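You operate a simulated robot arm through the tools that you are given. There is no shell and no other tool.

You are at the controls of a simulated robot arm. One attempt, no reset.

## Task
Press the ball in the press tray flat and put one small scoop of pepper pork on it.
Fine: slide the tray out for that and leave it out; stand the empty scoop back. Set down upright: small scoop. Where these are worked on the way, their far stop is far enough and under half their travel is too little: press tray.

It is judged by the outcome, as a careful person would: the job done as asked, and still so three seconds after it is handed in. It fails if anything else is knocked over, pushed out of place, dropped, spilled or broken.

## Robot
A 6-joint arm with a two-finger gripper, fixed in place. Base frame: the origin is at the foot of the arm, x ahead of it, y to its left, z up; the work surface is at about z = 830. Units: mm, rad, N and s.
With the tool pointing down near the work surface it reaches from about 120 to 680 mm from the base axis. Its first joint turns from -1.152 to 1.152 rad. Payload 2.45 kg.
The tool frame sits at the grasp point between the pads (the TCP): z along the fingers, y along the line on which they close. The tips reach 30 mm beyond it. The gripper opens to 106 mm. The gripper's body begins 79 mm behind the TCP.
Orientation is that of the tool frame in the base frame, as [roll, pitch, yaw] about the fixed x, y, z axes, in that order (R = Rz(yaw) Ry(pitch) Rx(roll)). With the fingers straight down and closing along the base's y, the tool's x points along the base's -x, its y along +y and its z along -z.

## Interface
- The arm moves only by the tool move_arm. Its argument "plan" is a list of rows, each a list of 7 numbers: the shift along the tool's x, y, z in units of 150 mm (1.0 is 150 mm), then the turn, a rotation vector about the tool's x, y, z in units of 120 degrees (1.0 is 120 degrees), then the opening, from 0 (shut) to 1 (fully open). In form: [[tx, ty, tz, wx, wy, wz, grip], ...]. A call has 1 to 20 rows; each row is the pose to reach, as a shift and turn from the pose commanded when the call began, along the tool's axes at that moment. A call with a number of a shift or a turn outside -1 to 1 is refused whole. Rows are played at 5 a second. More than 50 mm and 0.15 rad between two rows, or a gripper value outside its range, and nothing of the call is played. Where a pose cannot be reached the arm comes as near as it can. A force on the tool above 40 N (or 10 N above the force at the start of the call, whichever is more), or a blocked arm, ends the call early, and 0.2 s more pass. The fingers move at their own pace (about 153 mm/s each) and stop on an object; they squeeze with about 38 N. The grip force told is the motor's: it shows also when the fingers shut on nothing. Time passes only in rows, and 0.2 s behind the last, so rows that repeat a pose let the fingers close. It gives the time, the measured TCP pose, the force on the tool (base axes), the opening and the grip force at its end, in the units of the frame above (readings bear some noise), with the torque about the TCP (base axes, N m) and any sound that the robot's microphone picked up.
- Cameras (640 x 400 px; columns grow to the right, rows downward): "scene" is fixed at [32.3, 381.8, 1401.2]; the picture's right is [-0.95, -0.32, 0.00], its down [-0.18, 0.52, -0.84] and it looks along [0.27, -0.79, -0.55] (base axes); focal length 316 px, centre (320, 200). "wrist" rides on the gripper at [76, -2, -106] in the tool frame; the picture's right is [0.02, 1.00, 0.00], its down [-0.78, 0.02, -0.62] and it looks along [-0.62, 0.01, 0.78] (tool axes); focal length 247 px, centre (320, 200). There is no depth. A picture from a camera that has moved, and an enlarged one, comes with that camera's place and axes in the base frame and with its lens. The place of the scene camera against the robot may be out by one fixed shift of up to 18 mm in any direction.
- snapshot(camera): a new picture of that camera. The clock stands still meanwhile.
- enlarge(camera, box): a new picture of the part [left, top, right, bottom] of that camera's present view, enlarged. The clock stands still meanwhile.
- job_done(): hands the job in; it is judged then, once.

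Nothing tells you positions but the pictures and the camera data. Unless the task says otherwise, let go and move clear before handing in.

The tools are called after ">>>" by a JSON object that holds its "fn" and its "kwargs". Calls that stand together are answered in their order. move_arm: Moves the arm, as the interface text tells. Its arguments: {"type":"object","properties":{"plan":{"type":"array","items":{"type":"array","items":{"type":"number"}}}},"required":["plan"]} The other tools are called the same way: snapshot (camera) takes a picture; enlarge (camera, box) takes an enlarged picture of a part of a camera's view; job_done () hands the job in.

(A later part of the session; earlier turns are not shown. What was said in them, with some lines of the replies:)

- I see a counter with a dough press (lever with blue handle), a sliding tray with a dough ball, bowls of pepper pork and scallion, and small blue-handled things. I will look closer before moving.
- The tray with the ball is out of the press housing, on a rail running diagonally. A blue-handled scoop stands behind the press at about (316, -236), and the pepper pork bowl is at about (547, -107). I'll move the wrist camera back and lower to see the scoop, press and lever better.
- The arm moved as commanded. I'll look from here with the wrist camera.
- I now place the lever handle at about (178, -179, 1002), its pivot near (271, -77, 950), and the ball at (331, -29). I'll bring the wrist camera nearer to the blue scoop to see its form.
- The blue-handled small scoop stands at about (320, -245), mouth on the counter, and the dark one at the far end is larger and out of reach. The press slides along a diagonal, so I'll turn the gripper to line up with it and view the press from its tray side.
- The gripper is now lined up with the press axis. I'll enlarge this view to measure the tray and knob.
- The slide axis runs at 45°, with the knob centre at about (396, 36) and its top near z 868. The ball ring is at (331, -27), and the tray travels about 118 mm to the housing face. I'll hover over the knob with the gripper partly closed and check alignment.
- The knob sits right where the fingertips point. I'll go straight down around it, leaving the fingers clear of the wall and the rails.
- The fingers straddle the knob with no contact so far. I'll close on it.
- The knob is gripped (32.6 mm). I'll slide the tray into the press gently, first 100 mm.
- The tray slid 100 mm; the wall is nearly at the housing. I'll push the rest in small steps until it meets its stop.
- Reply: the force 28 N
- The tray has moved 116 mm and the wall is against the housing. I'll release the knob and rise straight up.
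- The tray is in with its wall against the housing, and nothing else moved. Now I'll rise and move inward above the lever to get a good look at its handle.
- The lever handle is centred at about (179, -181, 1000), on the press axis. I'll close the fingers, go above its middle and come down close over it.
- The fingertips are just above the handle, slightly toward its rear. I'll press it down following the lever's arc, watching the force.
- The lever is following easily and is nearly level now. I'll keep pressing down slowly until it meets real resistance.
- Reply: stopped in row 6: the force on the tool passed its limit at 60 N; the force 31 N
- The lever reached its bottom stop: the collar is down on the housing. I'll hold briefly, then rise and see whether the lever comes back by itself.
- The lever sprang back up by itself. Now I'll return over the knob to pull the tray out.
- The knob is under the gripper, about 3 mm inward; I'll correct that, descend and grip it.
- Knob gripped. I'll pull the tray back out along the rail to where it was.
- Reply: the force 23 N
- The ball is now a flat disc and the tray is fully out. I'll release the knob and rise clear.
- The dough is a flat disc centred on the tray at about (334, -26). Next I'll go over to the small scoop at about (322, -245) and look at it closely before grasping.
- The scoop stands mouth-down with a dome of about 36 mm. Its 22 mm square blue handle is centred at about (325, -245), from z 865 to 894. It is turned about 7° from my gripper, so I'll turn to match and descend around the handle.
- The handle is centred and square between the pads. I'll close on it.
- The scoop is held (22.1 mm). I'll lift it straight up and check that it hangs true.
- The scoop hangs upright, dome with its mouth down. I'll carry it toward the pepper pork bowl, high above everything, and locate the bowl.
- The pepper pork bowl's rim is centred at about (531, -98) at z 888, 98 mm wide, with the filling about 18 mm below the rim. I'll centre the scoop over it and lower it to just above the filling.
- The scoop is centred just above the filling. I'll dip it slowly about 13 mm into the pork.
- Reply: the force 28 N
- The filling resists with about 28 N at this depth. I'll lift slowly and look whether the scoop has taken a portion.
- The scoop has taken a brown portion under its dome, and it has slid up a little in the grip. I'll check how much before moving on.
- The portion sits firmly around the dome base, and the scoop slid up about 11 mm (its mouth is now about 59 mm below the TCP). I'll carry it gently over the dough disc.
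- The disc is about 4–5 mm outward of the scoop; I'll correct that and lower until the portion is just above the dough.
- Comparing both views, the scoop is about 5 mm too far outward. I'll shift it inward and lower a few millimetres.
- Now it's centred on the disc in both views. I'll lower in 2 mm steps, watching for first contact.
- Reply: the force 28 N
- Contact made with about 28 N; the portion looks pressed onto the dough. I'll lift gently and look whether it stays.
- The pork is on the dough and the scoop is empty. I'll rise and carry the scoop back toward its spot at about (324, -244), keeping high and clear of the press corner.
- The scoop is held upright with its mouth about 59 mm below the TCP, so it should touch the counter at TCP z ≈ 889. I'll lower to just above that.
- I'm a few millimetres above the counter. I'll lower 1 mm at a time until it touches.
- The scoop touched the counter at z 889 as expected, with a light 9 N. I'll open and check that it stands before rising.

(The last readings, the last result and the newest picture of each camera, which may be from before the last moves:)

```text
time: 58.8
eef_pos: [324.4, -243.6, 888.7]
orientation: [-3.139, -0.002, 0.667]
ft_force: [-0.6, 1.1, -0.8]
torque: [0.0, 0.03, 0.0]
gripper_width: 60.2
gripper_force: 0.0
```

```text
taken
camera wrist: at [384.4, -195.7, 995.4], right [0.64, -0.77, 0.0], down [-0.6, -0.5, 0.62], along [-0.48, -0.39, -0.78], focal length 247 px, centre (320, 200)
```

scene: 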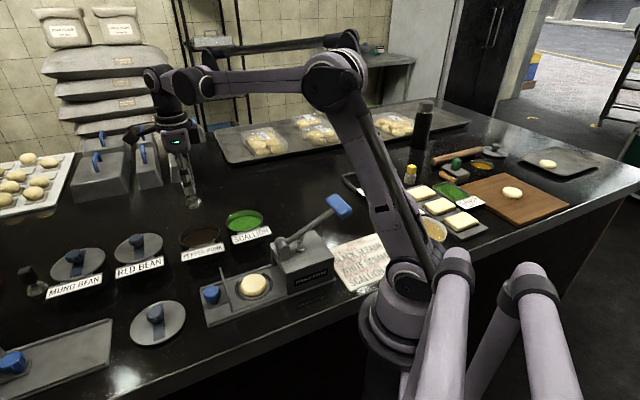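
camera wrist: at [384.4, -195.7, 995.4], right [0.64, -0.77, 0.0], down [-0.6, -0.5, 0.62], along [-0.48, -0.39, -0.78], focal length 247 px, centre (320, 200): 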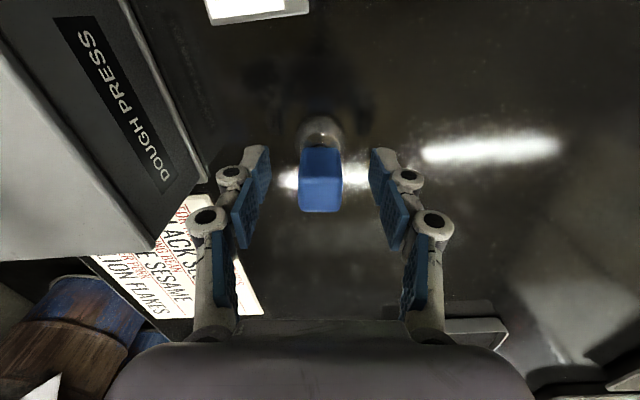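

The scoop stands free between the open fingers. I'll rise straight up and clear away, then check everything.

>>> {"fn": "move_arm", "kwargs": {"plan": [[0, 0, -0.1, 0, 0, 0, 0.57], [0, 0, -0.3, 0, 0, 0, 0.57], [0, 0, -0.6, 0, 0, 0, 0.57], [0, 0, -0.9, 0, 0, 0, 0.57], [0, 0, -1.0, 0, 0, 0, 0.57]]}}

>>> {"fn": "snapshot", "kwargs": {"camera": "wrist"}}

>>> {"fn": "snapshot", "kwargs": {"camera": "scene"}}

>>> {"fn": "enlarge", "kwargs": {"camera": "scene", "box": [180, 180, 360, 330]}}

```text
time: 60.0
eef_pos: [324.1, -243.6, 1038.9]
orientation: [-3.136, -0.001, 0.67]
ft_force: [0.1, 0.7, -0.2]
torque: [0.0, 0.0, 0.01]
gripper_width: 60.6
gripper_force: 0.1
```

```text
taken
camera wrist: at [384.4, -195.6, 1146.4], right [0.64, -0.77, 0.0], down [-0.6, -0.5, 0.62], along [-0.48, -0.39, -0.78], focal length 247 px, centre (320, 200)
```

wrist: 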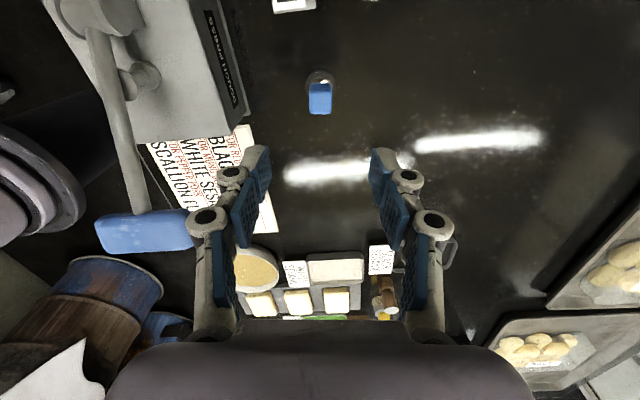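

```text
taken
```

scene: 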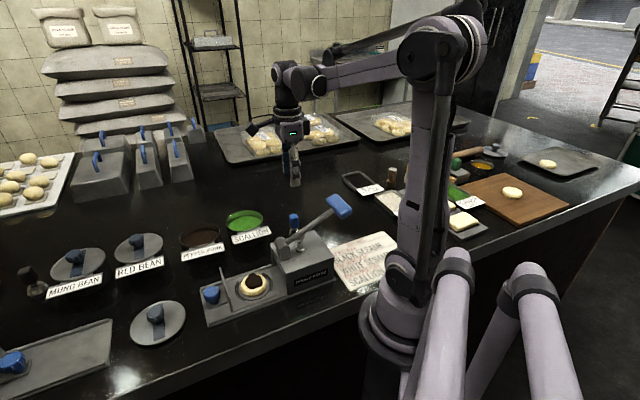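

```text
2.67 times, centred on (270, 255) of scene
camera zoom: at [32.3, 381.8, 1401.2], right [-0.95, -0.32, 0.0], down [-0.18, 0.52, -0.84], along [0.27, -0.79, -0.55], focal length 843 px, centre (453, 53)
```

zoom: 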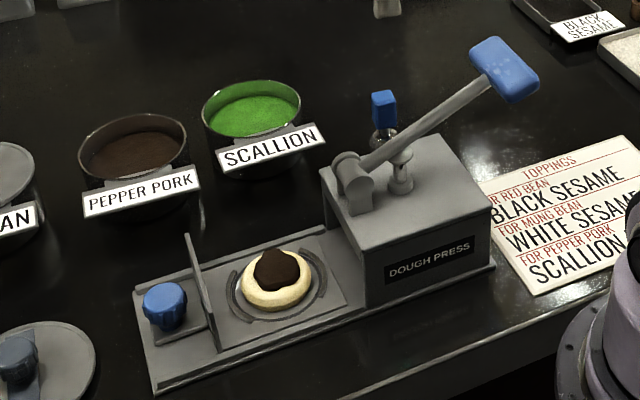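

The dough is flat with one scoop of pepper pork on it, and the tray is out where it began. The lever is up and the empty scoop stands upright in its spot. Nothing else has moved and the arm is clear, so I'm handing in.

>>> {"fn": "job_done", "kwargs": {}}

```text
The job is handed in.
```

The job is done and handed in. The dough ball is pressed flat, and one small scoop of pepper pork sits on top of it. I don't have a verdict back on it yet.

- **Tray:** I slid it in, pressed the lever down to its stop, and pulled the tray back out to where it started. It is left out, as you allowed.
- **Scoop:** the empty small scoop is back in its original spot, standing upright.
- **Everything else:** the last pictures show nothing else knocked, moved or spilled. The lever is back up, and the arm is clear with its gripper open.

While dipping, I pressed harder on the filling than needed and the scoop slid about 11 mm up in the grip. I allowed for that when placing the pork and setting the scoop down.
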